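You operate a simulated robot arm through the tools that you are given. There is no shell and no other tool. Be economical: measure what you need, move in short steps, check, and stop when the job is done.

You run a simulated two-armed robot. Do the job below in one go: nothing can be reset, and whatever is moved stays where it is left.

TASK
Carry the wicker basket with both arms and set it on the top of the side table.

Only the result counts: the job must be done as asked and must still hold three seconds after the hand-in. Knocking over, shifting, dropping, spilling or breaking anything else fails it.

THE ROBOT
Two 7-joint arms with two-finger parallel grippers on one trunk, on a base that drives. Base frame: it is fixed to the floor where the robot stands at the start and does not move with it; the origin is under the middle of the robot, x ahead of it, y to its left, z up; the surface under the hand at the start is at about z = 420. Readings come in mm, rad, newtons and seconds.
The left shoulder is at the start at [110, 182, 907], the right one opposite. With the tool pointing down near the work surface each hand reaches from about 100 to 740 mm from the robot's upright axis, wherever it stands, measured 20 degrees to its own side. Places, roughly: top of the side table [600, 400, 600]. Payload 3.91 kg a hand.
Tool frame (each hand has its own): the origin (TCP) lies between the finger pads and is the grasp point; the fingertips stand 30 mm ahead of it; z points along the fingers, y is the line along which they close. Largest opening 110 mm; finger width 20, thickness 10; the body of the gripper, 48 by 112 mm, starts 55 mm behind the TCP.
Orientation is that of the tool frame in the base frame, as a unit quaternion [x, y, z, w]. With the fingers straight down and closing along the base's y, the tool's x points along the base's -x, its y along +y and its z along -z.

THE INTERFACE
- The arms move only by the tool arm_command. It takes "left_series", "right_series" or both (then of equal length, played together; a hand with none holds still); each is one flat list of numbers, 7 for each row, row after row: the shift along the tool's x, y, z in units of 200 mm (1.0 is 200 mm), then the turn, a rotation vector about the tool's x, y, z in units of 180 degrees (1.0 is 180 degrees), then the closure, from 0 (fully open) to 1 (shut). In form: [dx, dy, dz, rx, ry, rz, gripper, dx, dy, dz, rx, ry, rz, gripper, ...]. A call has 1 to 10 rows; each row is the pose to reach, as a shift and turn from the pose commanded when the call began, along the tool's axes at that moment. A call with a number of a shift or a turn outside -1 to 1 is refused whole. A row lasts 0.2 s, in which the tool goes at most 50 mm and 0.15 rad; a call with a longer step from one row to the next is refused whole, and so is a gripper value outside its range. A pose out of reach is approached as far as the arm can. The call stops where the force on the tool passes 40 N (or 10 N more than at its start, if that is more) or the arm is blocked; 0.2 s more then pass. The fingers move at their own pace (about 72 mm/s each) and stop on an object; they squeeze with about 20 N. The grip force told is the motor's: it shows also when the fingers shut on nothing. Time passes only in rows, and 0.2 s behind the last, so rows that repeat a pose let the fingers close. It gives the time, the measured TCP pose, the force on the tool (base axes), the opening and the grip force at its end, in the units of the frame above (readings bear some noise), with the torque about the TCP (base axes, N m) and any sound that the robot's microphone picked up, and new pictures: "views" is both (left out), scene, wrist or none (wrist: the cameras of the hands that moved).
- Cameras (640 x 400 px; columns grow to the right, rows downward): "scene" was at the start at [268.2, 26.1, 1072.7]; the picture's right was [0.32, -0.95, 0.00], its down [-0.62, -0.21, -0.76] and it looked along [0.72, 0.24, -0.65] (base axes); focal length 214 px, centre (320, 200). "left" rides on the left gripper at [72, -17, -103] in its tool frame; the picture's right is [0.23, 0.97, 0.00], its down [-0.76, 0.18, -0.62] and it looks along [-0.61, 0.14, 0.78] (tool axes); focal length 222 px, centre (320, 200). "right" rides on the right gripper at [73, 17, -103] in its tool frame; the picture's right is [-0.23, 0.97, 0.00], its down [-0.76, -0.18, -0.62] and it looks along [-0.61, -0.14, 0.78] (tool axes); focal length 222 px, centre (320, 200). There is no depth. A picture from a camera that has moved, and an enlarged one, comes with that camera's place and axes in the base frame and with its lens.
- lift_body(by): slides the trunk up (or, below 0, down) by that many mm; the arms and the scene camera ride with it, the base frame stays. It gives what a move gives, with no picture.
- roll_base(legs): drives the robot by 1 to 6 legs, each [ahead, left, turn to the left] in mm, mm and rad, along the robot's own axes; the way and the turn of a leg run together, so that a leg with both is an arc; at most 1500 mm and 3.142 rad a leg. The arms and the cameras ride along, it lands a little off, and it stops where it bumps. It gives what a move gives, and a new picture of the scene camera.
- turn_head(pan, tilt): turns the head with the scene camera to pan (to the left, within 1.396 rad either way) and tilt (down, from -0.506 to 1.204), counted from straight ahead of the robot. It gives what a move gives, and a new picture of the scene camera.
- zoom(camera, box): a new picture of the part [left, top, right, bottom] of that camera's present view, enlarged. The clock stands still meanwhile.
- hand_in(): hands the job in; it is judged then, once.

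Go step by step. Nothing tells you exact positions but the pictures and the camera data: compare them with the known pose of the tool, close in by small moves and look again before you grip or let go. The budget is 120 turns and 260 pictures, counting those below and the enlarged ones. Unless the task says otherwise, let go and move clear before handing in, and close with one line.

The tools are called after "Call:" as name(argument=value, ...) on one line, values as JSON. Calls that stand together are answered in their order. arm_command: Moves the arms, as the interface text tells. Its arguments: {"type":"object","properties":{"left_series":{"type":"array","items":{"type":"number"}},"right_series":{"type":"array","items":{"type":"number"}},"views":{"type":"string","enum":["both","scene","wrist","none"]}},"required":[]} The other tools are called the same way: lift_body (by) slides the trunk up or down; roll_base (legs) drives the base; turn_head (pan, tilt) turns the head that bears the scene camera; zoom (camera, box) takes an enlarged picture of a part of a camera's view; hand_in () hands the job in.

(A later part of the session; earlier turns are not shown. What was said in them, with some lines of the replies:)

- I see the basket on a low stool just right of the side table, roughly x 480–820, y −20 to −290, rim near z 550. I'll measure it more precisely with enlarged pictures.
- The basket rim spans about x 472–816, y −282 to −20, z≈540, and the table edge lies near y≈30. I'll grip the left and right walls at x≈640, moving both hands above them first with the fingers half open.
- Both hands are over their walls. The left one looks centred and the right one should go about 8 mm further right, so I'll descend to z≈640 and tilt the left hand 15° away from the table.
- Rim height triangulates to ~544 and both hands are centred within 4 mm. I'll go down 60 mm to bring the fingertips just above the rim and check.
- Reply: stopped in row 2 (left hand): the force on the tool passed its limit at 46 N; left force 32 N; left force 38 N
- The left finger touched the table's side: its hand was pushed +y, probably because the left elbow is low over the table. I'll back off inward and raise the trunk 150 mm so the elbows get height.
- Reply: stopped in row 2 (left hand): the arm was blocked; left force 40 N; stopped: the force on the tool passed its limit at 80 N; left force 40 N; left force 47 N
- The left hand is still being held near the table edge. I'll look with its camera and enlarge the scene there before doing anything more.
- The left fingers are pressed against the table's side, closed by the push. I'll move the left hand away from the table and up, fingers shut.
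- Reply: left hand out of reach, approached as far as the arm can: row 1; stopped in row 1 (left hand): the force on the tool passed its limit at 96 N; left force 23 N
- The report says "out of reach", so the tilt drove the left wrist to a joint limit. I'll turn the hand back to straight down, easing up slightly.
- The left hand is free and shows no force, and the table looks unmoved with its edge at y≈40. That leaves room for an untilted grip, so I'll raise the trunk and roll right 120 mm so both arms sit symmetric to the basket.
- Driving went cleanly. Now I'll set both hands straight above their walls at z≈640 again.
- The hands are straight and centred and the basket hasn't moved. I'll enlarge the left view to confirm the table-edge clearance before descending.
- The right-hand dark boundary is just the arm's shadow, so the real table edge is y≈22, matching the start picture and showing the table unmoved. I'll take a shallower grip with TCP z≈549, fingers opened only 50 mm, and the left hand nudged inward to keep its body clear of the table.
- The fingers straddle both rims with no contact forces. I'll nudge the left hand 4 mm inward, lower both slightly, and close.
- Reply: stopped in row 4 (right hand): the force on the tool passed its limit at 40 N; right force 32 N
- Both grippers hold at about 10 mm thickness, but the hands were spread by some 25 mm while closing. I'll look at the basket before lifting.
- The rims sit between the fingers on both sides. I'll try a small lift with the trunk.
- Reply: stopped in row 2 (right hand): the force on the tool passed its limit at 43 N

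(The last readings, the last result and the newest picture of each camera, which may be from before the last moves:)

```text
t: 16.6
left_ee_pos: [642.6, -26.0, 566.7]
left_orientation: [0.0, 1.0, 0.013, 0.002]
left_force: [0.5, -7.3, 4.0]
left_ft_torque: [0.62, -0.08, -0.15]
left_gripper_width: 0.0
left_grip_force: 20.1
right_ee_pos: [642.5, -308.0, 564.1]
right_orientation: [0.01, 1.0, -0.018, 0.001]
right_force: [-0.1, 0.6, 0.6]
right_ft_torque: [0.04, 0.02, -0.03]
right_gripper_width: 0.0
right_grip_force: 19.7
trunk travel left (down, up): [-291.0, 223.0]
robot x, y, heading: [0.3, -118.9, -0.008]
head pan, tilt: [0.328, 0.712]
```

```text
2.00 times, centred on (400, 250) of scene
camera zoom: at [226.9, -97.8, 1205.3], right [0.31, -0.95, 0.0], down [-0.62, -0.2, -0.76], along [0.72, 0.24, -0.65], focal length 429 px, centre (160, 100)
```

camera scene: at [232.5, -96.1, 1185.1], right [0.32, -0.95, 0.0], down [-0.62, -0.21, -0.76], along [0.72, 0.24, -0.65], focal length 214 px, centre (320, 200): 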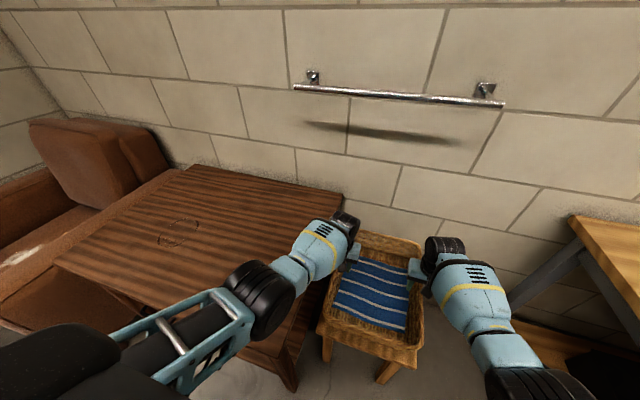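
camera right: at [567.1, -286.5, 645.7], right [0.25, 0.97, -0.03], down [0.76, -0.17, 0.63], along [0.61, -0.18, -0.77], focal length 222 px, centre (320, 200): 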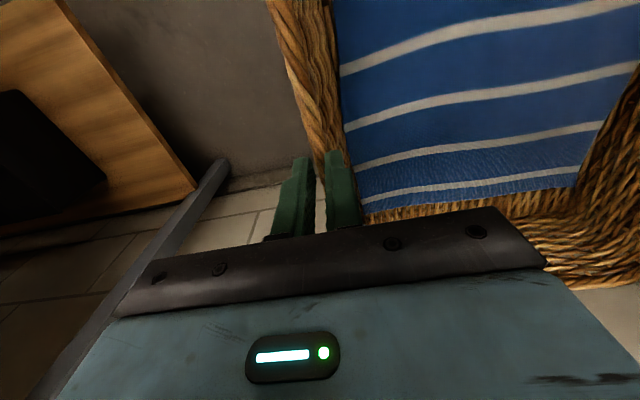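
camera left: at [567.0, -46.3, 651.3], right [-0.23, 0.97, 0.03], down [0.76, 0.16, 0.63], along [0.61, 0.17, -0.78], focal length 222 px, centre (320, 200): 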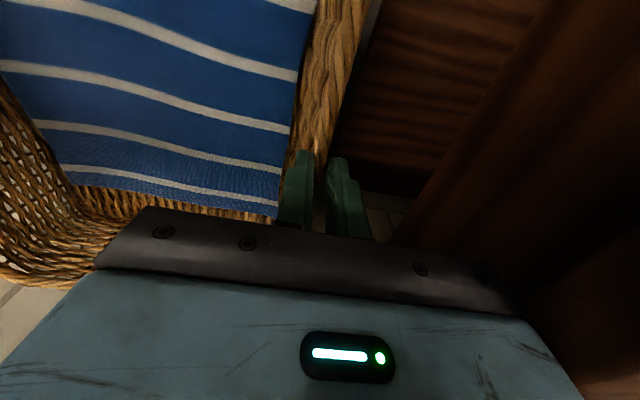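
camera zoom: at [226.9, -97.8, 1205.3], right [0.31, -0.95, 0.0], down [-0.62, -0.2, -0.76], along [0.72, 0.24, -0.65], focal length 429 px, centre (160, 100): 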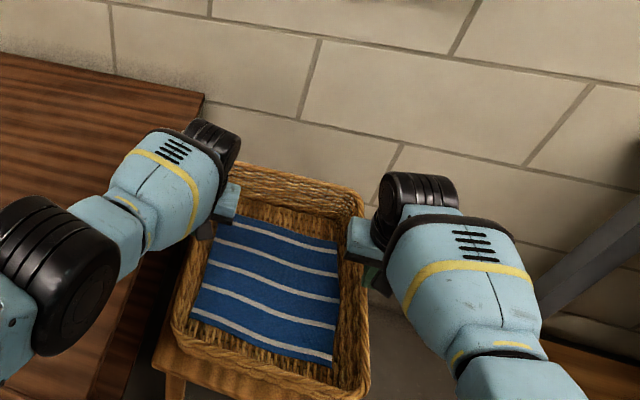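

The grip was too shallow and slipped off the rounded rim, so the rim must be lower than I took it. I'll raise the hands and re-measure the basket.

Call:
arm_command(left_series=[0, 0, -0.2, 0, 0, 0, 1, 0, 0, -0.35, 0, 0, 0, 0.545, 0, 0, -0.35, 0, 0, 0, 0.545], right_series=[0, 0, -0.2, 0, 0, 0, 1, 0, 0.05, -0.35, 0, 0, 0, 0.545, 0, 0.05, -0.35, 0, 0, 0, 0.545], views="both")

Call:
zoom(camera="left", box=[160, 0, 480, 200])

Call:
zoom(camera="right", box=[160, 0, 480, 200])

```text
t: 17.4
left_ee_pos: [641.2, -26.4, 636.0]
left_orientation: [-0.001, 1.0, 0.014, 0.001]
left_force: [-0.8, -0.5, -0.7]
left_ft_torque: [-0.01, 0.02, 0.0]
left_gripper_width: 49.9
left_grip_force: 0.1
right_ee_pos: [642.0, -294.9, 634.5]
right_orientation: [0.01, 1.0, -0.018, 0.002]
right_force: [0.8, 0.2, -0.5]
right_ft_torque: [0.02, 0.04, 0.01]
right_gripper_width: 50.0
right_grip_force: 0.1
trunk travel left (down, up): [-291.0, 223.0]
robot x, y, heading: [0.8, -122.1, -0.01]
head pan, tilt: [0.328, 0.712]
camera scene: at [226.9, -97.0, 1205.2], right [0.31, -0.95, 0.0], down [-0.62, -0.21, -0.76], along [0.72, 0.24, -0.65], focal length 214 px, centre (320, 200)
camera right: at [568.0, -272.1, 735.0], right [0.25, 0.97, -0.03], down [0.76, -0.17, 0.63], along [0.61, -0.18, -0.77], focal length 222 px, centre (320, 200)
camera left: at [567.9, -46.7, 740.3], right [-0.23, 0.97, 0.03], down [0.76, 0.16, 0.63], along [0.61, 0.16, -0.78], focal length 222 px, centre (320, 200)
```

scene: 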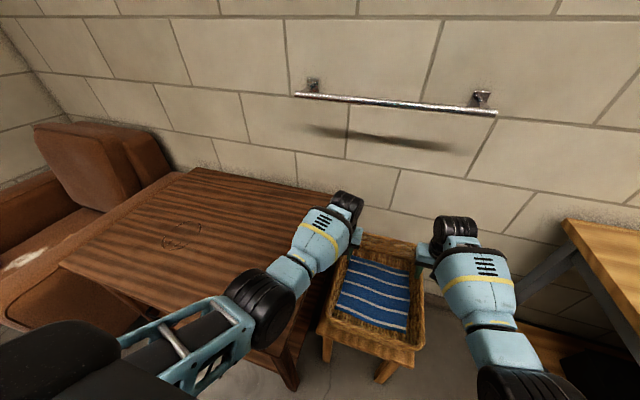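
right: 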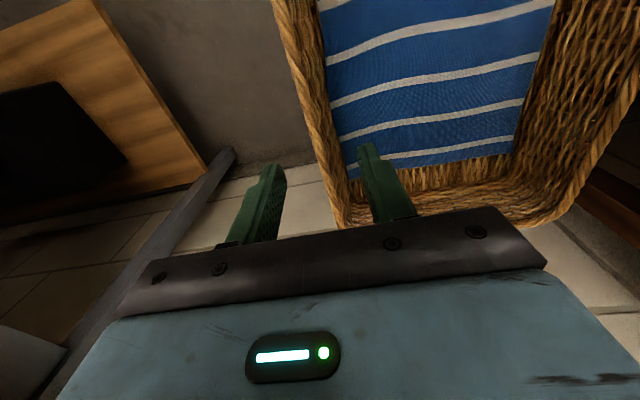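
left: 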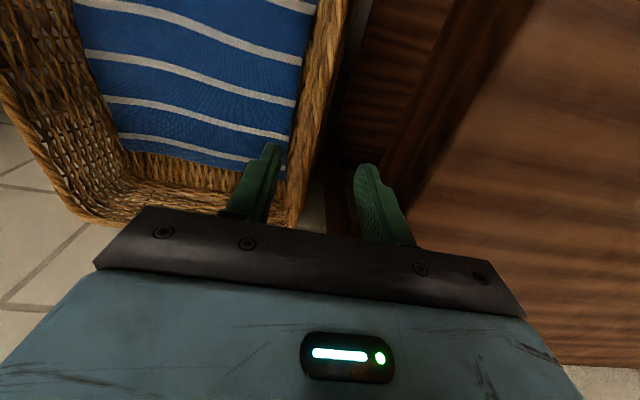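

```text
2.00 times, centred on (320, 100) of left
camera zoom: at [567.9, -46.7, 740.3], right [-0.23, 0.97, 0.03], down [0.76, 0.16, 0.63], along [0.61, 0.16, -0.78], focal length 444 px, centre (320, 400)
```

zoom: 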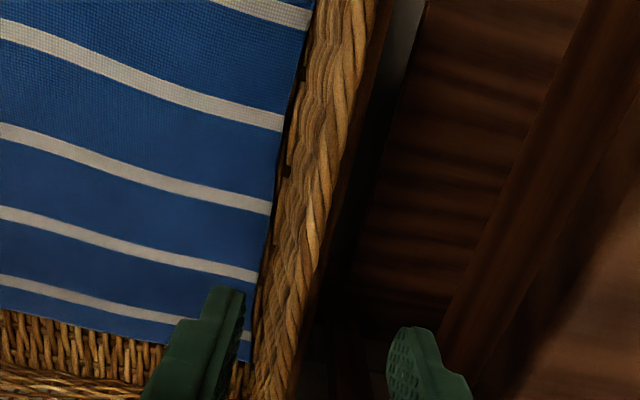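

```text
2.00 times, centred on (320, 100) of right
camera zoom: at [568.0, -272.1, 735.0], right [0.25, 0.97, -0.03], down [0.76, -0.17, 0.63], along [0.61, -0.18, -0.77], focal length 444 px, centre (320, 400)
```

zoom: 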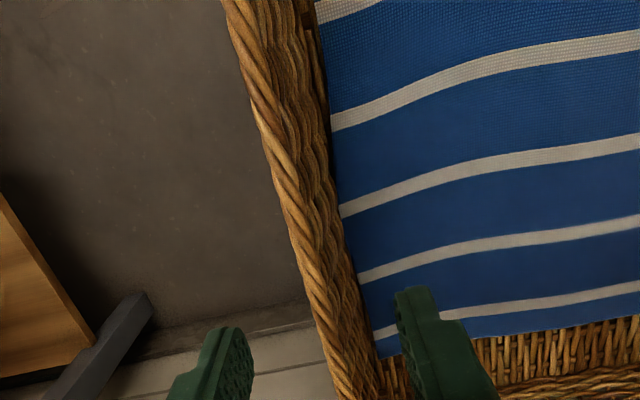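

The rope rim is actually nearer z≈520, its centres are at y≈−33 and −308, and the basket has slid ~13 mm right, which helps. I'll grip deep with the right hand first and slide the basket a little further from the table.

Call:
arm_command(right_series=[0, -0.07, 0.15, -0.0115, 0.001, -0.006, 0.545, 0, -0.07, 0.35, -0.0115, 0.001, -0.006, 0.545, 0, -0.07, 0.5, -0.0115, 0.001, -0.006, 0.545, 0, -0.07, 0.645, -0.0115, 0.001, -0.006, 0.545], views="wrist")

```text
t: 18.4
left_ee_pos: [641.4, -26.2, 636.3]
left_orientation: [0.0, 1.0, 0.014, 0.001]
left_force: [0.3, -1.0, 0.5]
left_ft_torque: [0.01, 0.01, 0.03]
left_gripper_width: 50.3
left_grip_force: 0.0
right_ee_pos: [629.2, -314.3, 513.3]
right_orientation: [0.0, 1.0, 0.0, 0.001]
right_force: [1.1, 0.1, 0.4]
right_ft_torque: [0.01, -0.02, -0.03]
right_gripper_width: 50.0
right_grip_force: 0.0
right hand out of reach, approached as far as the arm can: row 4
trunk travel left (down, up): [-291.0, 223.0]
robot x, y, heading: [0.1, -118.6, -0.009]
head pan, tilt: [0.328, 0.712]
camera right: at [555.5, -296.8, 614.4], right [0.23, 0.97, 0.0], down [0.76, -0.18, 0.62], along [0.61, -0.14, -0.78], focal length 222 px, centre (320, 200)
```

right: 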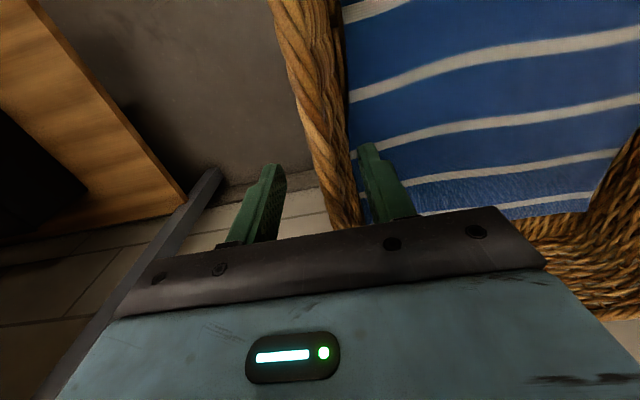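

The right arm is fully stretched because the trunk is high. I'll raise both hands and lower the trunk 80 mm to regain reach.

Call:
arm_command(left_series=[0, 0, -0.2, 0.009, 0, 0, 0.545, 0, 0, -0.4, 0.009, 0, 0, 0.545], right_series=[0, 0.02, -0.2, 0, 0, 0, 0.545, -0.05, 0.025, -0.4, 0, 0, 0, 0.545], views="none")

Call:
lift_body(by=-80)

Call:
zoom(camera="right", box=[160, 0, 480, 200])

```text
t: 19.0
left_ee_pos: [639.1, -29.5, 717.8]
left_orientation: [-0.001, 1.0, 0.0, 0.002]
left_force: [-0.9, 0.3, 0.3]
left_ft_torque: [-0.01, 0.02, 0.01]
left_gripper_width: 50.4
left_grip_force: 0.1
right_ee_pos: [638.2, -309.9, 593.9]
right_orientation: [0.001, 1.0, 0.001, -0.001]
right_force: [-0.3, -0.3, 0.0]
right_ft_torque: [-0.02, -0.03, 0.0]
right_gripper_width: 49.9
right_grip_force: 0.1
trunk travel left (down, up): [-291.0, 223.0]
robot x, y, heading: [-0.0, -120.1, -0.008]
head pan, tilt: [0.328, 0.712]
```

```text
t: 20.2
left_ee_pos: [641.4, -30.1, 638.7]
left_orientation: [0.0, 1.0, -0.001, 0.001]
left_force: [0.1, -0.2, -0.4]
left_ft_torque: [0.01, 0.0, 0.02]
left_gripper_width: 50.2
left_grip_force: 0.0
right_ee_pos: [639.4, -310.7, 512.5]
right_orientation: [-0.001, 1.0, 0.001, 0.001]
right_force: [-0.6, 0.1, -0.2]
right_ft_torque: [0.0, -0.03, -0.03]
right_gripper_width: 50.0
right_grip_force: 0.1
trunk travel left (down, up): [-211.0, 303.0]
robot x, y, heading: [1.4, -120.6, -0.007]
head pan, tilt: [0.328, 0.712]
```

```text
2.00 times, centred on (320, 100) of right
camera zoom: at [565.1, -292.3, 614.5], right [0.23, 0.97, 0.0], down [0.76, -0.18, 0.62], along [0.61, -0.14, -0.78], focal length 444 px, centre (320, 400)
```

zoom: 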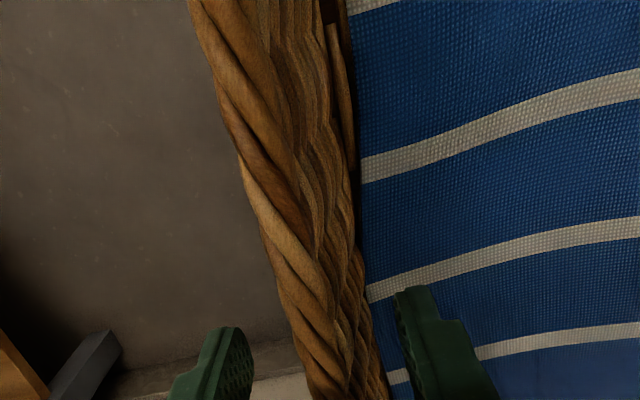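

The right hand is centred on its rope rim. I'll lower it 12 mm more and close it.

Call:
arm_command(right_series=[0, 0, 0.06, 0, 0, 0, 0.545, 0, 0, 0.06, 0, 0, 0, 0.75, 0, 0, 0.06, 0, 0, 0, 1, 0, 0, 0.06, 0, 0, 0, 1, 0, 0, 0.06, 0, 0, 0, 1], views="wrist")

```text
t: 21.4
left_ee_pos: [641.4, -29.4, 636.1]
left_orientation: [-0.001, 1.0, -0.002, 0.001]
left_force: [0.2, -0.4, -0.4]
left_ft_torque: [0.03, 0.01, 0.02]
left_gripper_width: 50.0
left_grip_force: 0.0
right_ee_pos: [638.1, -309.4, 500.1]
right_orientation: [0.0, 1.0, 0.001, 0.001]
right_force: [0.2, 1.6, 2.5]
right_ft_torque: [1.01, 0.04, 0.22]
right_gripper_width: 14.8
right_grip_force: 19.8
trunk travel left (down, up): [-211.0, 303.0]
robot x, y, heading: [-2.0, -120.2, -0.006]
head pan, tilt: [0.328, 0.712]
camera right: at [565.2, -291.7, 602.3], right [0.23, 0.97, 0.0], down [0.76, -0.18, 0.62], along [0.61, -0.14, -0.78], focal length 222 px, centre (320, 200)
```

right: 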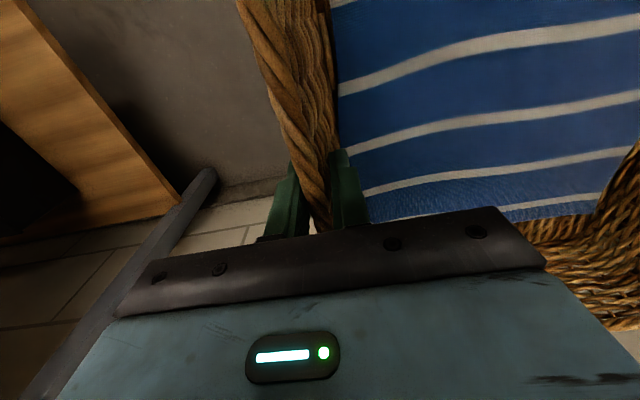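

The right grip is solid at 14.8 mm with little force. Now I'll slide the basket 20 mm gently away from the table.

Call:
arm_command(right_series=[0, -0.02, -0.005, 0, 0, 0, 1, 0, -0.04, -0.005, 0, 0, 0, 1, 0, -0.06, -0.005, 0, 0, 0, 1, 0, -0.08, -0.005, 0, 0, 0, 1, 0, -0.1, -0.005, 0, 0, 0, 1], views="scene")

Call:
zoom(camera="left", box=[160, 0, 480, 200])

```text
t: 22.6
left_ee_pos: [640.8, -30.3, 637.0]
left_orientation: [0.0, 1.0, -0.001, 0.001]
left_force: [0.0, 0.2, 0.1]
left_ft_torque: [0.04, 0.01, -0.03]
left_gripper_width: 50.0
left_grip_force: 0.1
right_ee_pos: [639.3, -330.2, 501.9]
right_orientation: [0.001, 1.0, 0.0, 0.0]
right_force: [0.5, 2.1, 1.2]
right_ft_torque: [1.03, 0.09, -0.07]
right_gripper_width: 14.8
right_grip_force: 20.5
trunk travel left (down, up): [-211.0, 303.0]
robot x, y, heading: [-0.3, -122.1, -0.007]
head pan, tilt: [0.328, 0.712]
camera scene: at [251.4, -97.2, 1121.7], right [0.31, -0.95, 0.0], down [-0.62, -0.21, -0.76], along [0.72, 0.24, -0.65], focal length 214 px, centre (320, 200)
```

scene: 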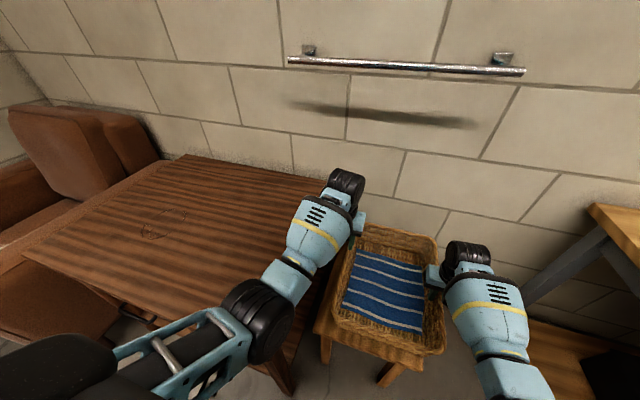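

```text
2.00 times, centred on (320, 100) of left
camera zoom: at [567.6, -46.4, 740.7], right [-0.23, 0.97, 0.0], down [0.76, 0.18, 0.62], along [0.61, 0.14, -0.78], focal length 444 px, centre (320, 400)
```

zoom: 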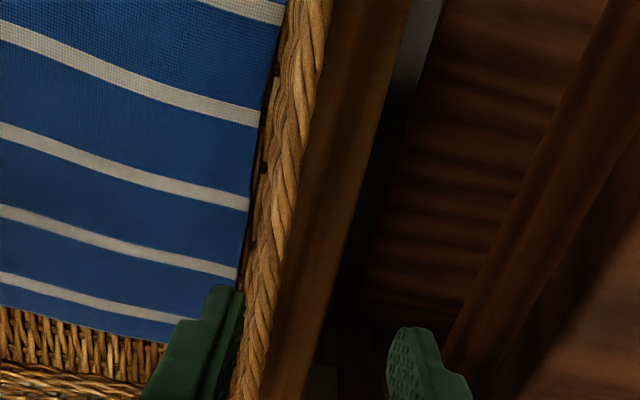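

The basket slid easily (about 2 N) and the stool stayed put; the left rim is now at y≈−53, giving ample table clearance. I'll bring the left hand down around it.

Call:
arm_command(left_series=[0, -0.115, 0.1, 0, 0, 0, 0.545, 0, -0.115, 0.3, 0, 0, 0, 0.545, 0, -0.115, 0.5, 0, 0, 0, 0.545, 0, -0.115, 0.62, 0, 0, 0, 0.545], views="wrist")

```text
t: 23.6
left_ee_pos: [641.8, -52.4, 512.4]
left_orientation: [-0.001, 1.0, -0.001, 0.001]
left_force: [0.6, 0.2, 0.4]
left_ft_torque: [-0.02, 0.03, -0.01]
left_gripper_width: 50.4
left_grip_force: 0.1
right_ee_pos: [637.9, -330.2, 501.7]
right_orientation: [0.0, 1.0, -0.001, -0.001]
right_force: [0.6, -0.9, 1.7]
right_ft_torque: [0.93, 0.29, -0.19]
right_gripper_width: 14.7
right_grip_force: 20.3
trunk travel left (down, up): [-211.0, 303.0]
robot x, y, heading: [4.1, -118.7, -0.009]
head pan, tilt: [0.328, 0.712]
camera left: at [568.5, -69.4, 616.7], right [-0.23, 0.97, 0.0], down [0.76, 0.18, 0.62], along [0.61, 0.14, -0.78], focal length 222 px, centre (320, 200)
```

left: 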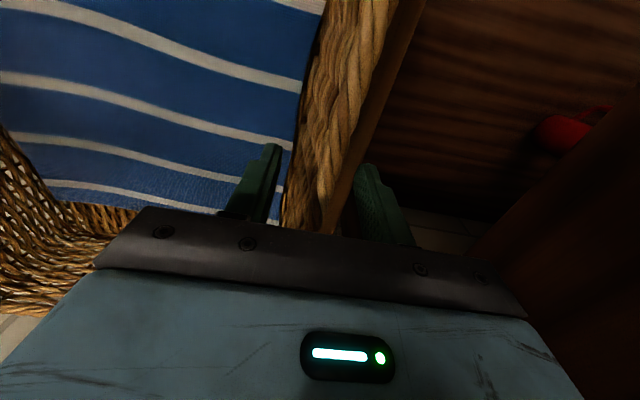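

The rim lies between the left fingers, well centred. I'll lower 11 mm and close.

Call:
arm_command(left_series=[0, 0, 0.055, 0, 0, 0, 0.545, 0, 0, 0.055, 0, 0, 0, 0.75, 0, 0, 0.055, 0, 0, 0, 1, 0, 0, 0.055, 0, 0, 0, 1, 0, 0, 0.055, 0, 0, 0, 1], views="wrist")

```text
t: 24.8
left_ee_pos: [642.0, -51.9, 501.8]
left_orientation: [-0.001, 1.0, 0.0, 0.002]
left_force: [0.0, 10.0, 3.5]
left_ft_torque: [-0.92, 0.24, -0.32]
left_gripper_width: 14.6
left_grip_force: 20.6
right_ee_pos: [638.9, -330.3, 501.1]
right_orientation: [0.0, 1.0, -0.001, 0.0]
right_force: [0.9, -6.2, 0.1]
right_ft_torque: [0.95, -0.47, 0.09]
right_gripper_width: 14.5
right_grip_force: 20.0
trunk travel left (down, up): [-211.0, 303.0]
robot x, y, heading: [-0.7, -120.7, -0.013]
head pan, tilt: [0.328, 0.712]
camera left: at [568.5, -68.6, 606.1], right [-0.23, 0.97, 0.0], down [0.76, 0.18, 0.63], along [0.61, 0.14, -0.78], focal length 222 px, centre (320, 200)
```

left: 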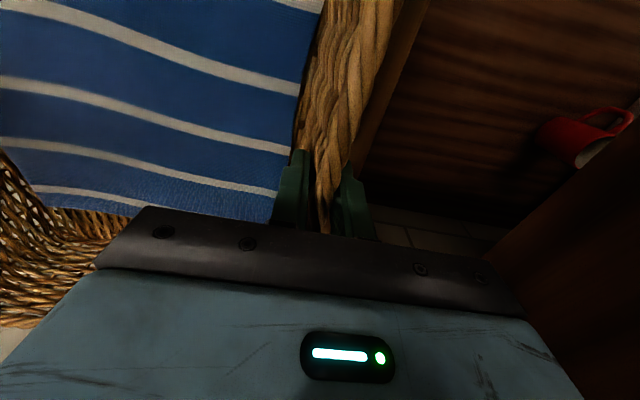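

Both hands hold the rim symmetrically at ~14.6 mm. I'll test-lift 30 mm with the trunk.

Call:
lift_body(by=30)

Call:
zoom(camera="scene", box=[240, 190, 540, 390])

```text
t: 25.5
left_ee_pos: [642.4, -51.1, 530.3]
left_orientation: [-0.002, 1.0, 0.0, 0.0]
left_force: [0.1, 13.8, -2.1]
left_ft_torque: [-0.86, -0.23, -0.25]
left_gripper_width: 14.8
left_grip_force: 19.5
right_ee_pos: [638.5, -331.5, 530.1]
right_orientation: [0.0, 1.0, 0.0, -0.001]
right_force: [-0.9, -12.8, -2.4]
right_ft_torque: [0.94, 0.33, 0.38]
right_gripper_width: 14.4
right_grip_force: 20.0
trunk travel left (down, up): [-241.0, 273.0]
robot x, y, heading: [-2.0, -119.1, -0.007]
head pan, tilt: [0.328, 0.712]
```

```text
2.00 times, centred on (390, 290) of scene
camera zoom: at [242.0, -97.1, 1154.0], right [0.31, -0.95, 0.0], down [-0.62, -0.21, -0.76], along [0.72, 0.24, -0.65], focal length 429 px, centre (180, 20)
```

zoom: 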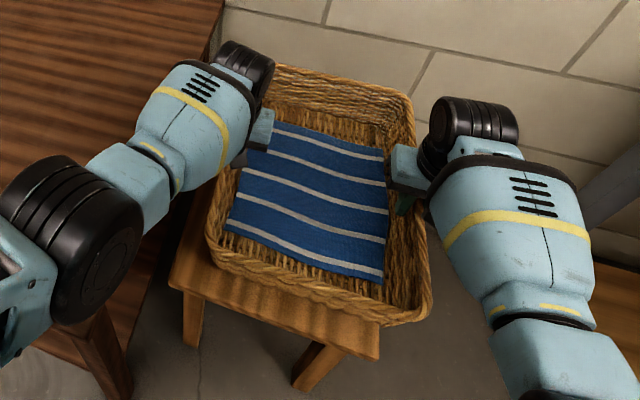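

The basket is off the stool, light and level. I'll raise it another 210 mm to clear the table.

Call:
lift_body(by=110)

Call:
lift_body(by=100)

Call:
turn_head(pan=0.25, tilt=0.9)

```text
t: 26.9
left_ee_pos: [652.5, -51.8, 660.7]
left_orientation: [0.0, 1.0, -0.001, 0.02]
left_force: [-2.8, 17.6, -1.6]
left_ft_torque: [-0.81, 0.66, -0.51]
left_gripper_width: 12.1
left_grip_force: 20.2
right_ee_pos: [639.3, -330.5, 639.8]
right_orientation: [0.001, 1.0, 0.0, 0.001]
right_force: [3.4, -18.0, -2.6]
right_ft_torque: [0.91, -0.49, -0.51]
right_gripper_width: 18.9
right_grip_force: 20.1
trunk travel left (down, up): [-351.0, 163.0]
robot x, y, heading: [2.9, -120.0, -0.009]
head pan, tilt: [0.328, 0.712]
```

```text
t: 28.3
left_ee_pos: [687.5, -57.7, 868.3]
left_orientation: [0.002, 0.995, -0.006, 0.102]
left_force: [-6.3, -33.6, -21.6]
left_ft_torque: [0.37, 0.14, -0.44]
left_gripper_width: 14.8
left_grip_force: 19.4
right_ee_pos: [654.0, -323.2, 774.5]
right_orientation: [-0.002, 1.0, 0.005, 0.026]
right_force: [8.5, 33.7, 16.5]
right_ft_torque: [1.43, 0.07, -0.34]
right_gripper_width: 31.5
right_grip_force: 19.6
trunk travel left (down, up): [-451.0, 63.0]
robot x, y, heading: [-3.4, -124.3, -0.009]
head pan, tilt: [0.328, 0.712]
```

```text
t: 29.0
left_ee_pos: [686.2, -58.7, 870.1]
left_orientation: [0.002, 0.995, -0.006, 0.102]
left_force: [-6.5, -31.4, -21.0]
left_ft_torque: [0.41, 0.18, -0.43]
left_gripper_width: 14.4
left_grip_force: 20.0
right_ee_pos: [654.3, -322.9, 775.6]
right_orientation: [-0.002, 1.0, 0.006, 0.027]
right_force: [7.3, 31.8, 15.8]
right_ft_torque: [1.4, -0.01, -0.45]
right_gripper_width: 31.6
right_grip_force: 20.6
trunk travel left (down, up): [-451.0, 63.0]
robot x, y, heading: [1.0, -120.1, -0.009]
head pan, tilt: [0.25, 0.901]
camera scene: at [156.0, -104.9, 1365.5], right [0.24, -0.97, 0.0], down [-0.76, -0.19, -0.62], along [0.6, 0.15, -0.78], focal length 214 px, centre (320, 200)
```

scene: 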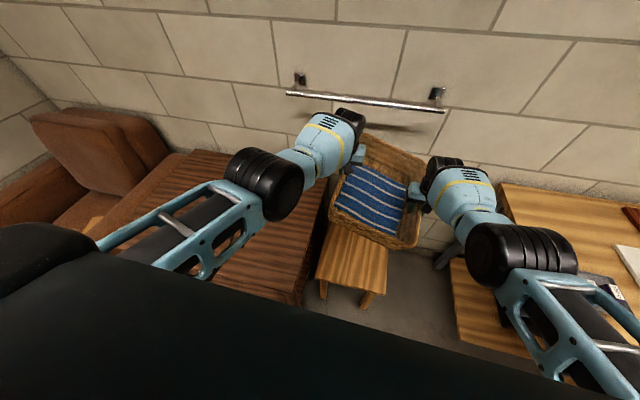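

The basket is up, but the left hand rose about 95 mm more than the right and pitched, so the basket is tilted. I'll lower the left hand in small steps back toward level.

Call:
arm_command(left_series=[0.06, 0.009, 0.105, 0, 0.016, 0, 1, 0.122, 0.017, 0.21, 0, 0.032, 0, 1], right_series=[0, 0, 0, 0, 0, 0, 1, 0, 0, 0, 0, 0, 0, 1], views="wrist")

```text
t: 29.6
left_ee_pos: [661.9, -48.1, 830.6]
left_orientation: [0.0, 0.998, -0.004, 0.057]
left_force: [-2.5, -23.5, -9.0]
left_ft_torque: [-0.71, -0.43, -0.37]
left_gripper_width: 8.1
left_grip_force: 19.8
left hand out of reach, approached as far as the arm can: row 1, 2
right_ee_pos: [651.6, -326.1, 774.1]
right_orientation: [-0.001, 1.0, 0.003, 0.023]
right_force: [1.7, 23.7, 4.2]
right_ft_torque: [1.15, 0.57, 0.06]
right_gripper_width: 21.9
right_grip_force: 20.4
trunk travel left (down, up): [-451.0, 63.0]
robot x, y, heading: [-0.7, -122.5, -0.005]
head pan, tilt: [0.25, 0.901]
camera right: at [572.9, -309.7, 871.4], right [0.22, 0.97, 0.02], down [0.73, -0.18, 0.66], along [0.64, -0.14, -0.75], focal length 222 px, centre (320, 200)
camera left: at [578.2, -65.4, 926.4], right [-0.22, 0.97, -0.03], down [0.69, 0.18, 0.7], along [0.69, 0.13, -0.71], focal length 222 px, centre (320, 200)
```

right: 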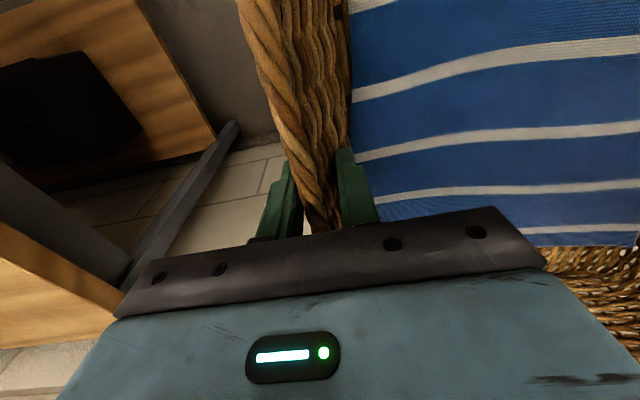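
left: 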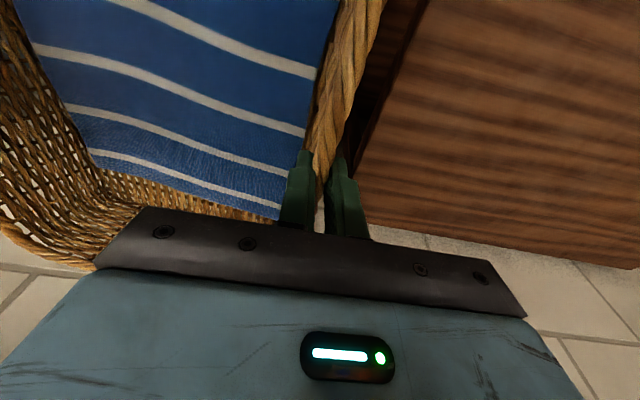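

Levelling works, though the left arm is near a limit because the basket sits to the right of the robot's middle. I'll continue lowering the left hand while bringing both hands slightly nearer and leftward.

Call:
arm_command(left_series=[0.057, 0.0125, 0.056, 0, 0.009, 0, 1, 0.113, 0.025, 0.113, 0, 0.018, 0, 1, 0.17, 0.0375, 0.169, 0, 0.027, 0, 1, 0.227, 0.05, 0.225, 0, 0.036, 0, 1], right_series=[0.037, 0.0125, 0, 0, 0.004, 0, 1, 0.075, 0.025, 0, 0, 0.008, 0, 1, 0.112, 0.0375, 0, 0, 0.011, 0, 1, 0.15, 0.05, 0, 0, 0.0145, 0, 1], views="scene")

```text
t: 30.6
left_ee_pos: [621.4, -36.4, 779.8]
left_orientation: [-0.001, 1.0, -0.003, -0.001]
left_force: [3.4, -17.5, -3.5]
left_ft_torque: [-0.82, -0.61, 0.51]
left_gripper_width: 13.9
left_grip_force: 19.8
right_ee_pos: [621.2, -318.4, 772.8]
right_orientation: [-0.001, 1.0, 0.002, 0.002]
right_force: [-3.3, 18.9, -0.9]
right_ft_torque: [1.0, 0.68, 0.51]
right_gripper_width: 13.3
right_grip_force: 20.0
trunk travel left (down, up): [-451.0, 63.0]
robot x, y, heading: [0.6, -119.8, -0.009]
head pan, tilt: [0.25, 0.901]
camera scene: at [156.0, -104.9, 1365.4], right [0.24, -0.97, 0.0], down [-0.76, -0.19, -0.62], along [0.6, 0.15, -0.78], focal length 214 px, centre (320, 200)
```

scene: 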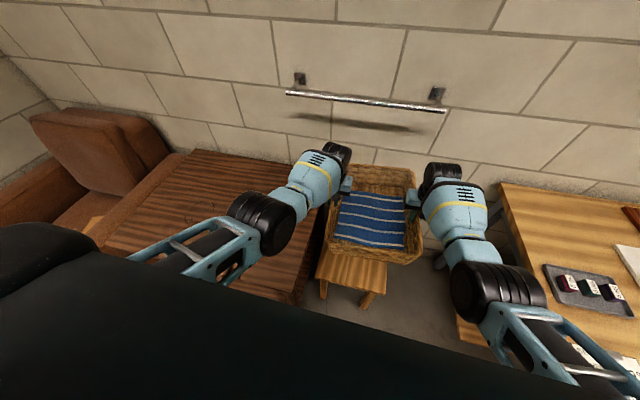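

The basket is level again at z≈775 with both grips holding. I'll ease the hands' spread and shift both 60 mm left to centre the load in front of the robot.

Call:
arm_command(left_series=[0.01, 0.07, 0.03, 0, 0, 0, 1, 0.02, 0.14, 0.03, 0, 0, 0, 1, 0.03, 0.21, 0.03, 0, 0, 0, 1, 0.04, 0.28, 0.03, 0, 0, 0, 1], right_series=[0.01, 0.08, 0, 0, 0, 0, 1, 0.02, 0.155, 0, 0, 0, 0, 1, 0.03, 0.225, 0, 0, 0, 0, 1, 0.04, 0.3, 0, 0, 0, 0, 1], views="none")

Call:
roll_base(legs=[[0, 120, 0]])

```text
t: 31.6
left_ee_pos: [613.8, 21.4, 772.8]
left_orientation: [-0.001, 1.0, -0.002, -0.002]
left_force: [2.3, -10.3, -3.6]
left_ft_torque: [-0.73, 0.0, 0.41]
left_gripper_width: 15.1
left_grip_force: 19.9
right_ee_pos: [615.2, -259.6, 774.2]
right_orientation: [0.0, 1.0, 0.0, 0.003]
right_force: [-3.7, 10.3, -1.5]
right_ft_torque: [1.09, 0.07, 0.44]
right_gripper_width: 12.1
right_grip_force: 20.5
trunk travel left (down, up): [-451.0, 63.0]
robot x, y, heading: [0.9, -118.9, -0.001]
head pan, tilt: [0.25, 0.901]
```

```text
t: 33.3
left_ee_pos: [614.7, 139.7, 772.9]
left_orientation: [0.0, 1.0, -0.001, -0.001]
left_force: [2.7, -4.1, -4.3]
left_ft_torque: [-0.67, 0.15, 0.39]
left_gripper_width: 14.3
left_grip_force: 20.1
right_ee_pos: [615.9, -141.9, 773.1]
right_orientation: [0.0, 1.0, -0.001, 0.002]
right_force: [-2.1, 3.9, 0.0]
right_ft_torque: [1.04, -0.1, 0.39]
right_gripper_width: 12.0
right_grip_force: 19.6
trunk travel left (down, up): [-451.0, 63.0]
robot x, y, heading: [3.5, -1.9, -0.012]
head pan, tilt: [0.25, 0.901]
camera scene: at [157.1, 14.1, 1365.4], right [0.24, -0.97, 0.0], down [-0.76, -0.19, -0.62], along [0.6, 0.15, -0.78], focal length 214 px, centre (320, 200)
```

scene: 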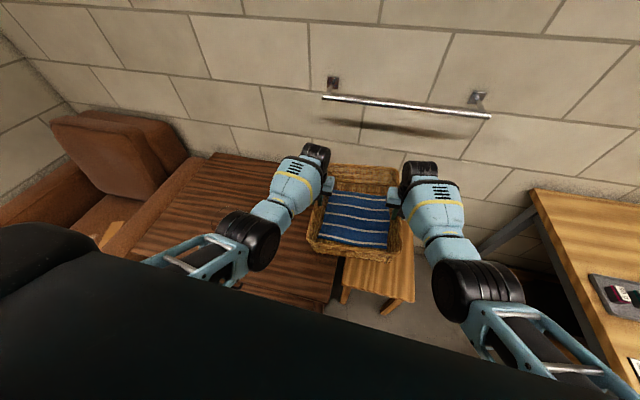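

Everything is symmetric and steady, and the basket is 90 mm above the table top. I'll roll left 260 mm to bring it over the table.

Call:
roll_base(legs=[[0, 260, 0]])

```text
t: 36.2
left_ee_pos: [616.9, 401.8, 772.3]
left_orientation: [0.0, 1.0, -0.002, -0.001]
left_force: [2.7, 0.6, -4.4]
left_ft_torque: [-0.6, -0.03, 0.42]
left_gripper_width: 14.6
left_grip_force: 20.6
right_ee_pos: [618.2, 119.7, 772.7]
right_orientation: [0.001, 1.0, -0.001, 0.003]
right_force: [-3.3, -0.2, -0.7]
right_ft_torque: [0.99, 0.11, 0.43]
right_gripper_width: 11.6
right_grip_force: 20.4
trunk travel left (down, up): [-451.0, 63.0]
robot x, y, heading: [5.0, 255.5, -0.01]
head pan, tilt: [0.25, 0.901]
camera scene: at [159.4, 276.7, 1365.4], right [0.24, -0.97, 0.0], down [-0.76, -0.19, -0.62], along [0.6, 0.15, -0.78], focal length 214 px, centre (320, 200)
```

scene: 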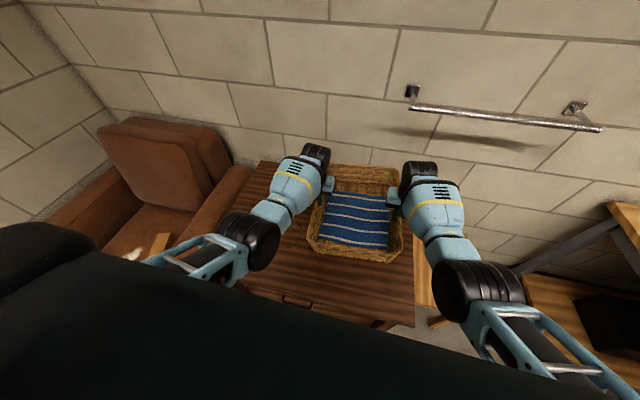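

The basket hangs over the table, roughly x 445–790, y 112–410. I'll lower it with the trunk in steps.

Call:
lift_body(by=-40)

Call:
lift_body(by=-35)

Call:
turn_head(pan=0.0, tilt=0.9)

```text
t: 37.0
left_ee_pos: [617.4, 401.5, 735.5]
left_orientation: [-0.001, 1.0, -0.002, 0.001]
left_force: [-1.2, 0.3, 18.2]
left_ft_torque: [-0.72, -0.42, 0.55]
left_gripper_width: 15.0
left_grip_force: 20.1
right_ee_pos: [615.7, 120.3, 733.7]
right_orientation: [0.001, 1.0, 0.0, 0.003]
right_force: [-7.5, -3.3, 1.5]
right_ft_torque: [0.91, 0.77, 0.45]
right_gripper_width: 13.2
right_grip_force: 20.1
trunk travel left (down, up): [-411.0, 103.0]
robot x, y, heading: [0.9, 261.4, -0.013]
head pan, tilt: [0.25, 0.901]
```

```text
t: 37.6
left_ee_pos: [618.0, 399.0, 712.8]
left_orientation: [0.0, 1.0, -0.005, 0.004]
left_force: [-4.1, 2.1, 13.4]
left_ft_torque: [-1.13, -0.09, 0.39]
left_gripper_width: 16.0
left_grip_force: 20.3
right_ee_pos: [617.5, 119.8, 714.7]
right_orientation: [0.0, 1.0, 0.0, 0.007]
right_force: [-8.8, -3.7, 13.0]
right_ft_torque: [1.11, -0.54, 0.32]
right_gripper_width: 16.1
right_grip_force: 20.4
trunk travel left (down, up): [-390.0, 125.0]
robot x, y, heading: [-0.5, 261.7, -0.012]
head pan, tilt: [0.25, 0.901]
stopped: the force on the tool passed its limit at 72 N (the readings are from after the stop); the commanded pose is now the measured one
```

```text
t: 38.4
left_ee_pos: [617.7, 398.7, 713.7]
left_orientation: [-0.001, 1.0, -0.004, 0.003]
left_force: [1.8, 1.4, 13.8]
left_ft_torque: [-1.11, -0.22, 0.45]
left_gripper_width: 16.2
left_grip_force: 20.8
right_ee_pos: [617.9, 119.6, 715.1]
right_orientation: [0.0, 1.0, 0.0, 0.007]
right_force: [-4.8, -4.0, 13.7]
right_ft_torque: [1.07, -0.01, 0.44]
right_gripper_width: 16.2
right_grip_force: 20.3
trunk travel left (down, up): [-390.0, 125.0]
robot x, y, heading: [4.9, 263.3, -0.008]
head pan, tilt: [0.0, 0.901]
camera scene: at [194.0, 257.1, 1292.2], right [-0.01, -1.0, 0.0], down [-0.78, 0.01, -0.62], along [0.62, -0.01, -0.78], focal length 214 px, centre (320, 200)
```

scene: 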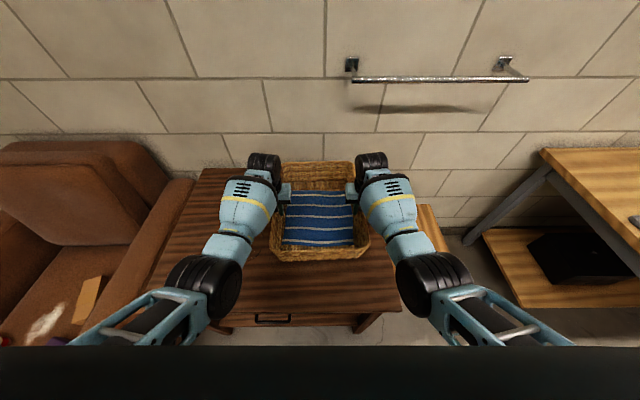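

Contact came at TCP z≈714 with upward force on both hands, so the basket appears to rest on the table. I'll check up close before letting go.

Call:
zoom(camera="scene", box=[220, 140, 420, 290])

Call:
zoom(camera="left", box=[0, 0, 640, 400])

Call:
zoom(camera="right", box=[0, 0, 640, 400])

```text
2.67 times, centred on (320, 215) of scene
camera zoom: at [194.0, 257.1, 1292.2], right [-0.01, -1.0, 0.0], down [-0.78, 0.01, -0.62], along [0.62, -0.01, -0.78], focal length 572 px, centre (320, 160)
```

zoom: 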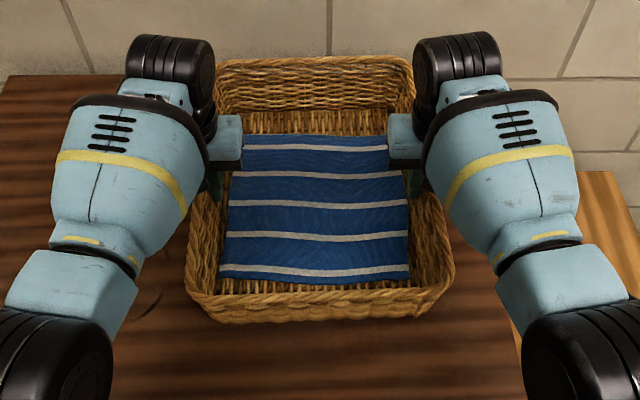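

```text
1.00 times, centred on (320, 200) of left (not enlarged: the box is as wide or as high as the picture)
camera zoom: at [544.3, 383.3, 817.4], right [-0.23, 0.97, -0.01], down [0.76, 0.18, 0.63], along [0.61, 0.14, -0.78], focal length 222 px, centre (320, 200)
```

zoom: 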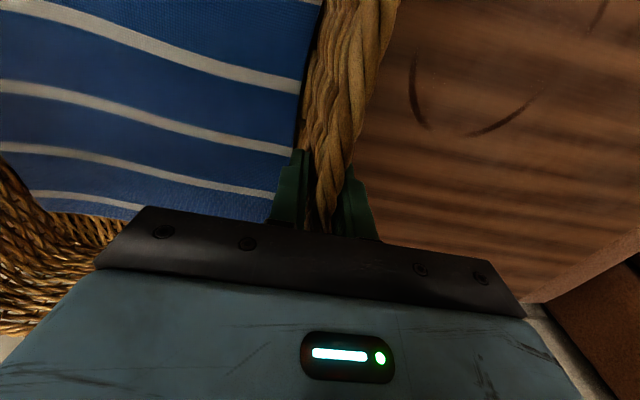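

```text
1.00 times, centred on (320, 200) of right (not enlarged: the box is as wide or as high as the picture)
camera zoom: at [543.3, 138.2, 815.7], right [0.23, 0.97, 0.0], down [0.75, -0.18, 0.63], along [0.62, -0.14, -0.77], focal length 222 px, centre (320, 200)
```

zoom: 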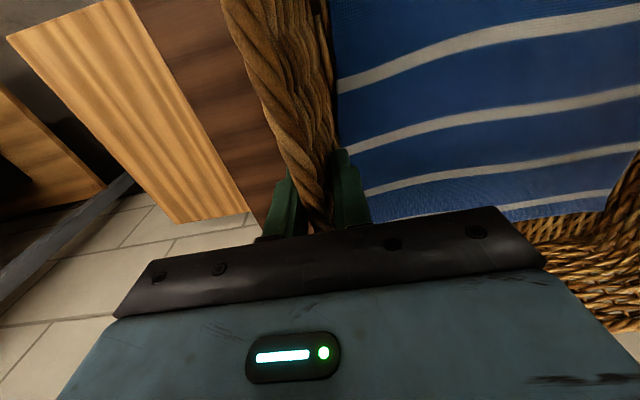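

The basket sits flat on the table, cloth inside, well within the edges. I'll ease the pressure, open both grippers, and rise clear.

Call:
arm_command(left_series=[0, 0, -0.015, 0, 0, 0, 1, 0, 0, -0.015, 0, 0, 0, 0.6, 0, 0, -0.015, 0, 0, 0, 0.545, 0, 0, -0.015, 0, 0, 0, 0.545], right_series=[0, 0, -0.015, 0, 0, 0, 1, 0, 0, -0.015, 0, 0, 0, 0.6, 0, 0, -0.015, 0, 0, 0, 0.545, 0, 0, -0.015, 0, 0, 0, 0.545], views="wrist")

```text
t: 39.4
left_ee_pos: [618.3, 399.8, 715.1]
left_orientation: [0.0, 1.0, -0.003, 0.001]
left_force: [0.4, 0.7, 0.2]
left_ft_torque: [0.01, -0.02, -0.02]
left_gripper_width: 50.1
left_grip_force: 0.0
right_ee_pos: [619.0, 121.0, 716.4]
right_orientation: [0.0, 1.0, 0.001, 0.005]
right_force: [0.1, 1.2, 0.5]
right_ft_torque: [0.0, 0.01, 0.0]
right_gripper_width: 50.2
right_grip_force: 0.0
trunk travel left (down, up): [-390.0, 125.0]
robot x, y, heading: [5.9, 260.8, -0.005]
head pan, tilt: [0.0, 0.901]
camera right: at [544.4, 138.4, 817.2], right [0.23, 0.97, 0.0], down [0.75, -0.18, 0.63], along [0.62, -0.14, -0.78], focal length 222 px, centre (320, 200)
camera left: at [545.5, 383.4, 818.3], right [-0.23, 0.97, -0.01], down [0.76, 0.18, 0.62], along [0.61, 0.14, -0.78], focal length 222 px, centre (320, 200)
```

right: 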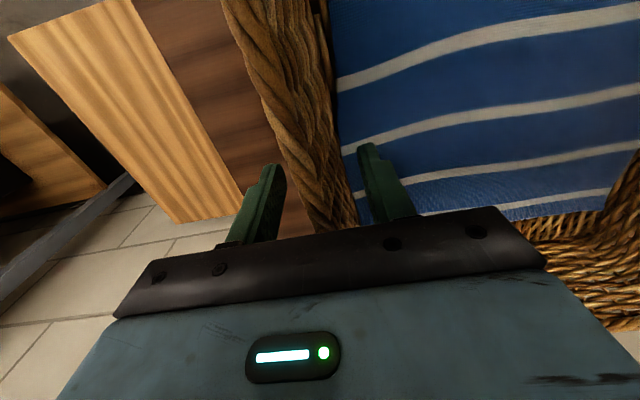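
left: 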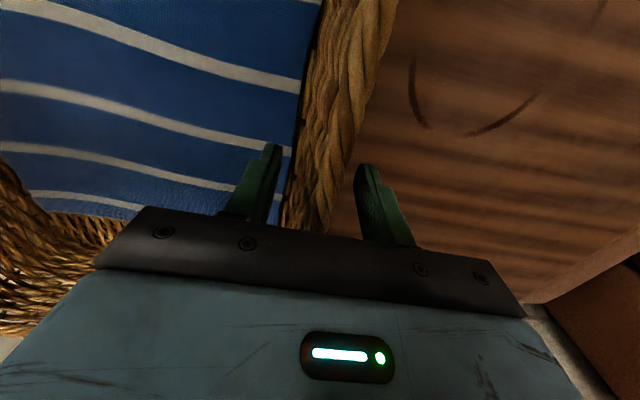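

Released; the basket stays put and all forces are zero. I'll raise both hands straight up.

Call:
arm_command(left_series=[0, 0, -0.15, 0, 0, 0, 0.545, 0, 0, -0.35, 0, 0, 0, 0.545, 0, 0, -0.55, 0, 0, 0, 0.545, 0, 0, -0.75, 0, 0, 0, 0.545], right_series=[0, 0, -0.15, 0, 0, 0, 0.545, 0, 0, -0.35, 0, 0, 0, 0.545, 0, 0, -0.55, 0, 0, 0, 0.545, 0, 0, -0.75, 0, 0, 0, 0.545], views="both")

Call:
turn_head(pan=-0.35, tilt=0.9)

```text
t: 40.4
left_ee_pos: [617.3, 404.9, 863.2]
left_orientation: [-0.002, 1.0, -0.003, -0.001]
left_force: [0.8, -0.2, 1.1]
left_ft_torque: [-0.02, -0.02, 0.04]
left_gripper_width: 49.9
left_grip_force: 0.0
right_ee_pos: [615.8, 120.8, 867.2]
right_orientation: [0.0, 1.0, 0.002, 0.006]
right_force: [-0.4, 0.1, -0.5]
right_ft_torque: [0.01, -0.03, -0.02]
right_gripper_width: 50.0
right_grip_force: 0.1
trunk travel left (down, up): [-390.0, 125.0]
robot x, y, heading: [6.3, 259.3, -0.007]
head pan, tilt: [0.0, 0.901]
camera scene: at [195.3, 258.1, 1291.9], right [-0.01, -1.0, 0.0], down [-0.78, 0.01, -0.62], along [0.62, -0.01, -0.78], focal length 214 px, centre (320, 200)
camera right: at [541.9, 138.8, 967.0], right [0.23, 0.97, 0.0], down [0.76, -0.18, 0.63], along [0.62, -0.14, -0.78], focal length 222 px, centre (320, 200)
camera left: at [544.0, 388.6, 967.5], right [-0.23, 0.97, 0.0], down [0.76, 0.18, 0.62], along [0.6, 0.14, -0.78], focal length 222 px, centre (320, 200)
```

scene: 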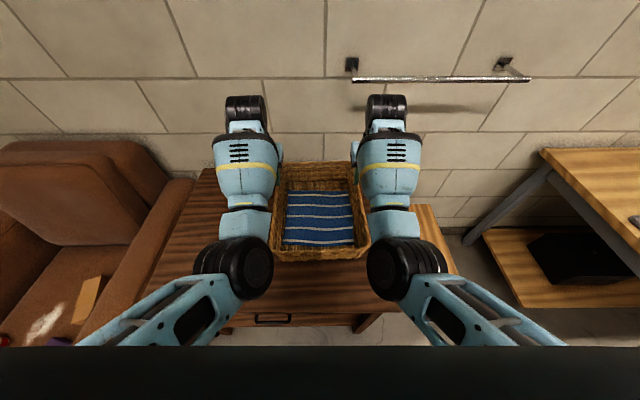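
right: 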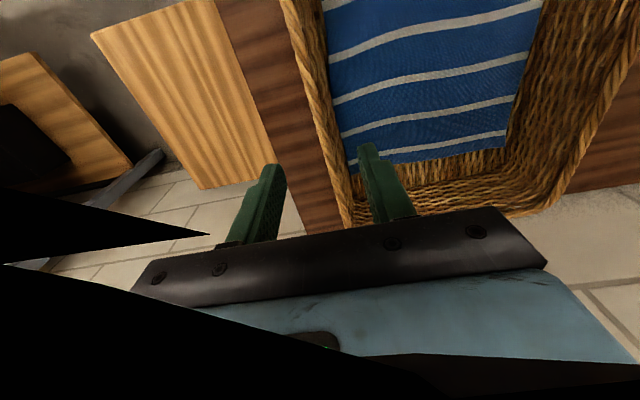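
left: 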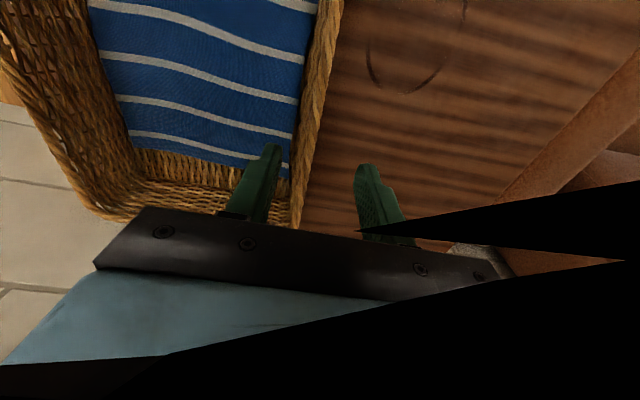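

```text
t: 41.2
left_ee_pos: [619.3, 402.3, 863.7]
left_orientation: [-0.001, 1.0, -0.002, 0.001]
left_force: [0.8, -0.5, 0.3]
left_ft_torque: [-0.01, 0.01, 0.02]
left_gripper_width: 50.1
left_grip_force: 0.0
right_ee_pos: [616.7, 120.2, 865.0]
right_orientation: [0.0, 1.0, 0.001, 0.007]
right_force: [0.1, -0.3, -0.3]
right_ft_torque: [0.01, 0.03, 0.02]
right_gripper_width: 50.0
right_grip_force: 0.0
trunk travel left (down, up): [-390.0, 125.0]
robot x, y, heading: [3.5, 258.5, -0.01]
head pan, tilt: [-0.351, 0.901]
camera scene: at [191.7, 231.4, 1291.8], right [-0.35, -0.94, 0.0], down [-0.73, 0.28, -0.62], along [0.58, -0.22, -0.78], focal length 214 px, centre (320, 200)
```

scene: 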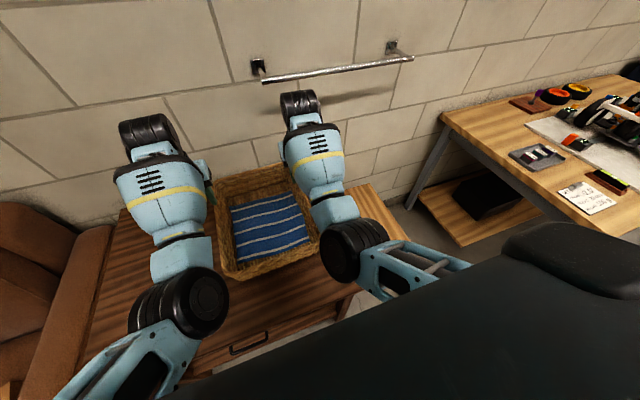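

The basket rests flat on the side table with its cloth inside, both hands are well clear above it, and the stool and table look undisturbed. I'll hand in.

Call:
hand_in()

```text
The job is handed in.
```

The wicker basket was carried with both arms and is now on the side table, with its cloth still inside; the basket tilted during the lift and one hand pressed the table's side, but nothing looked moved afterwards.
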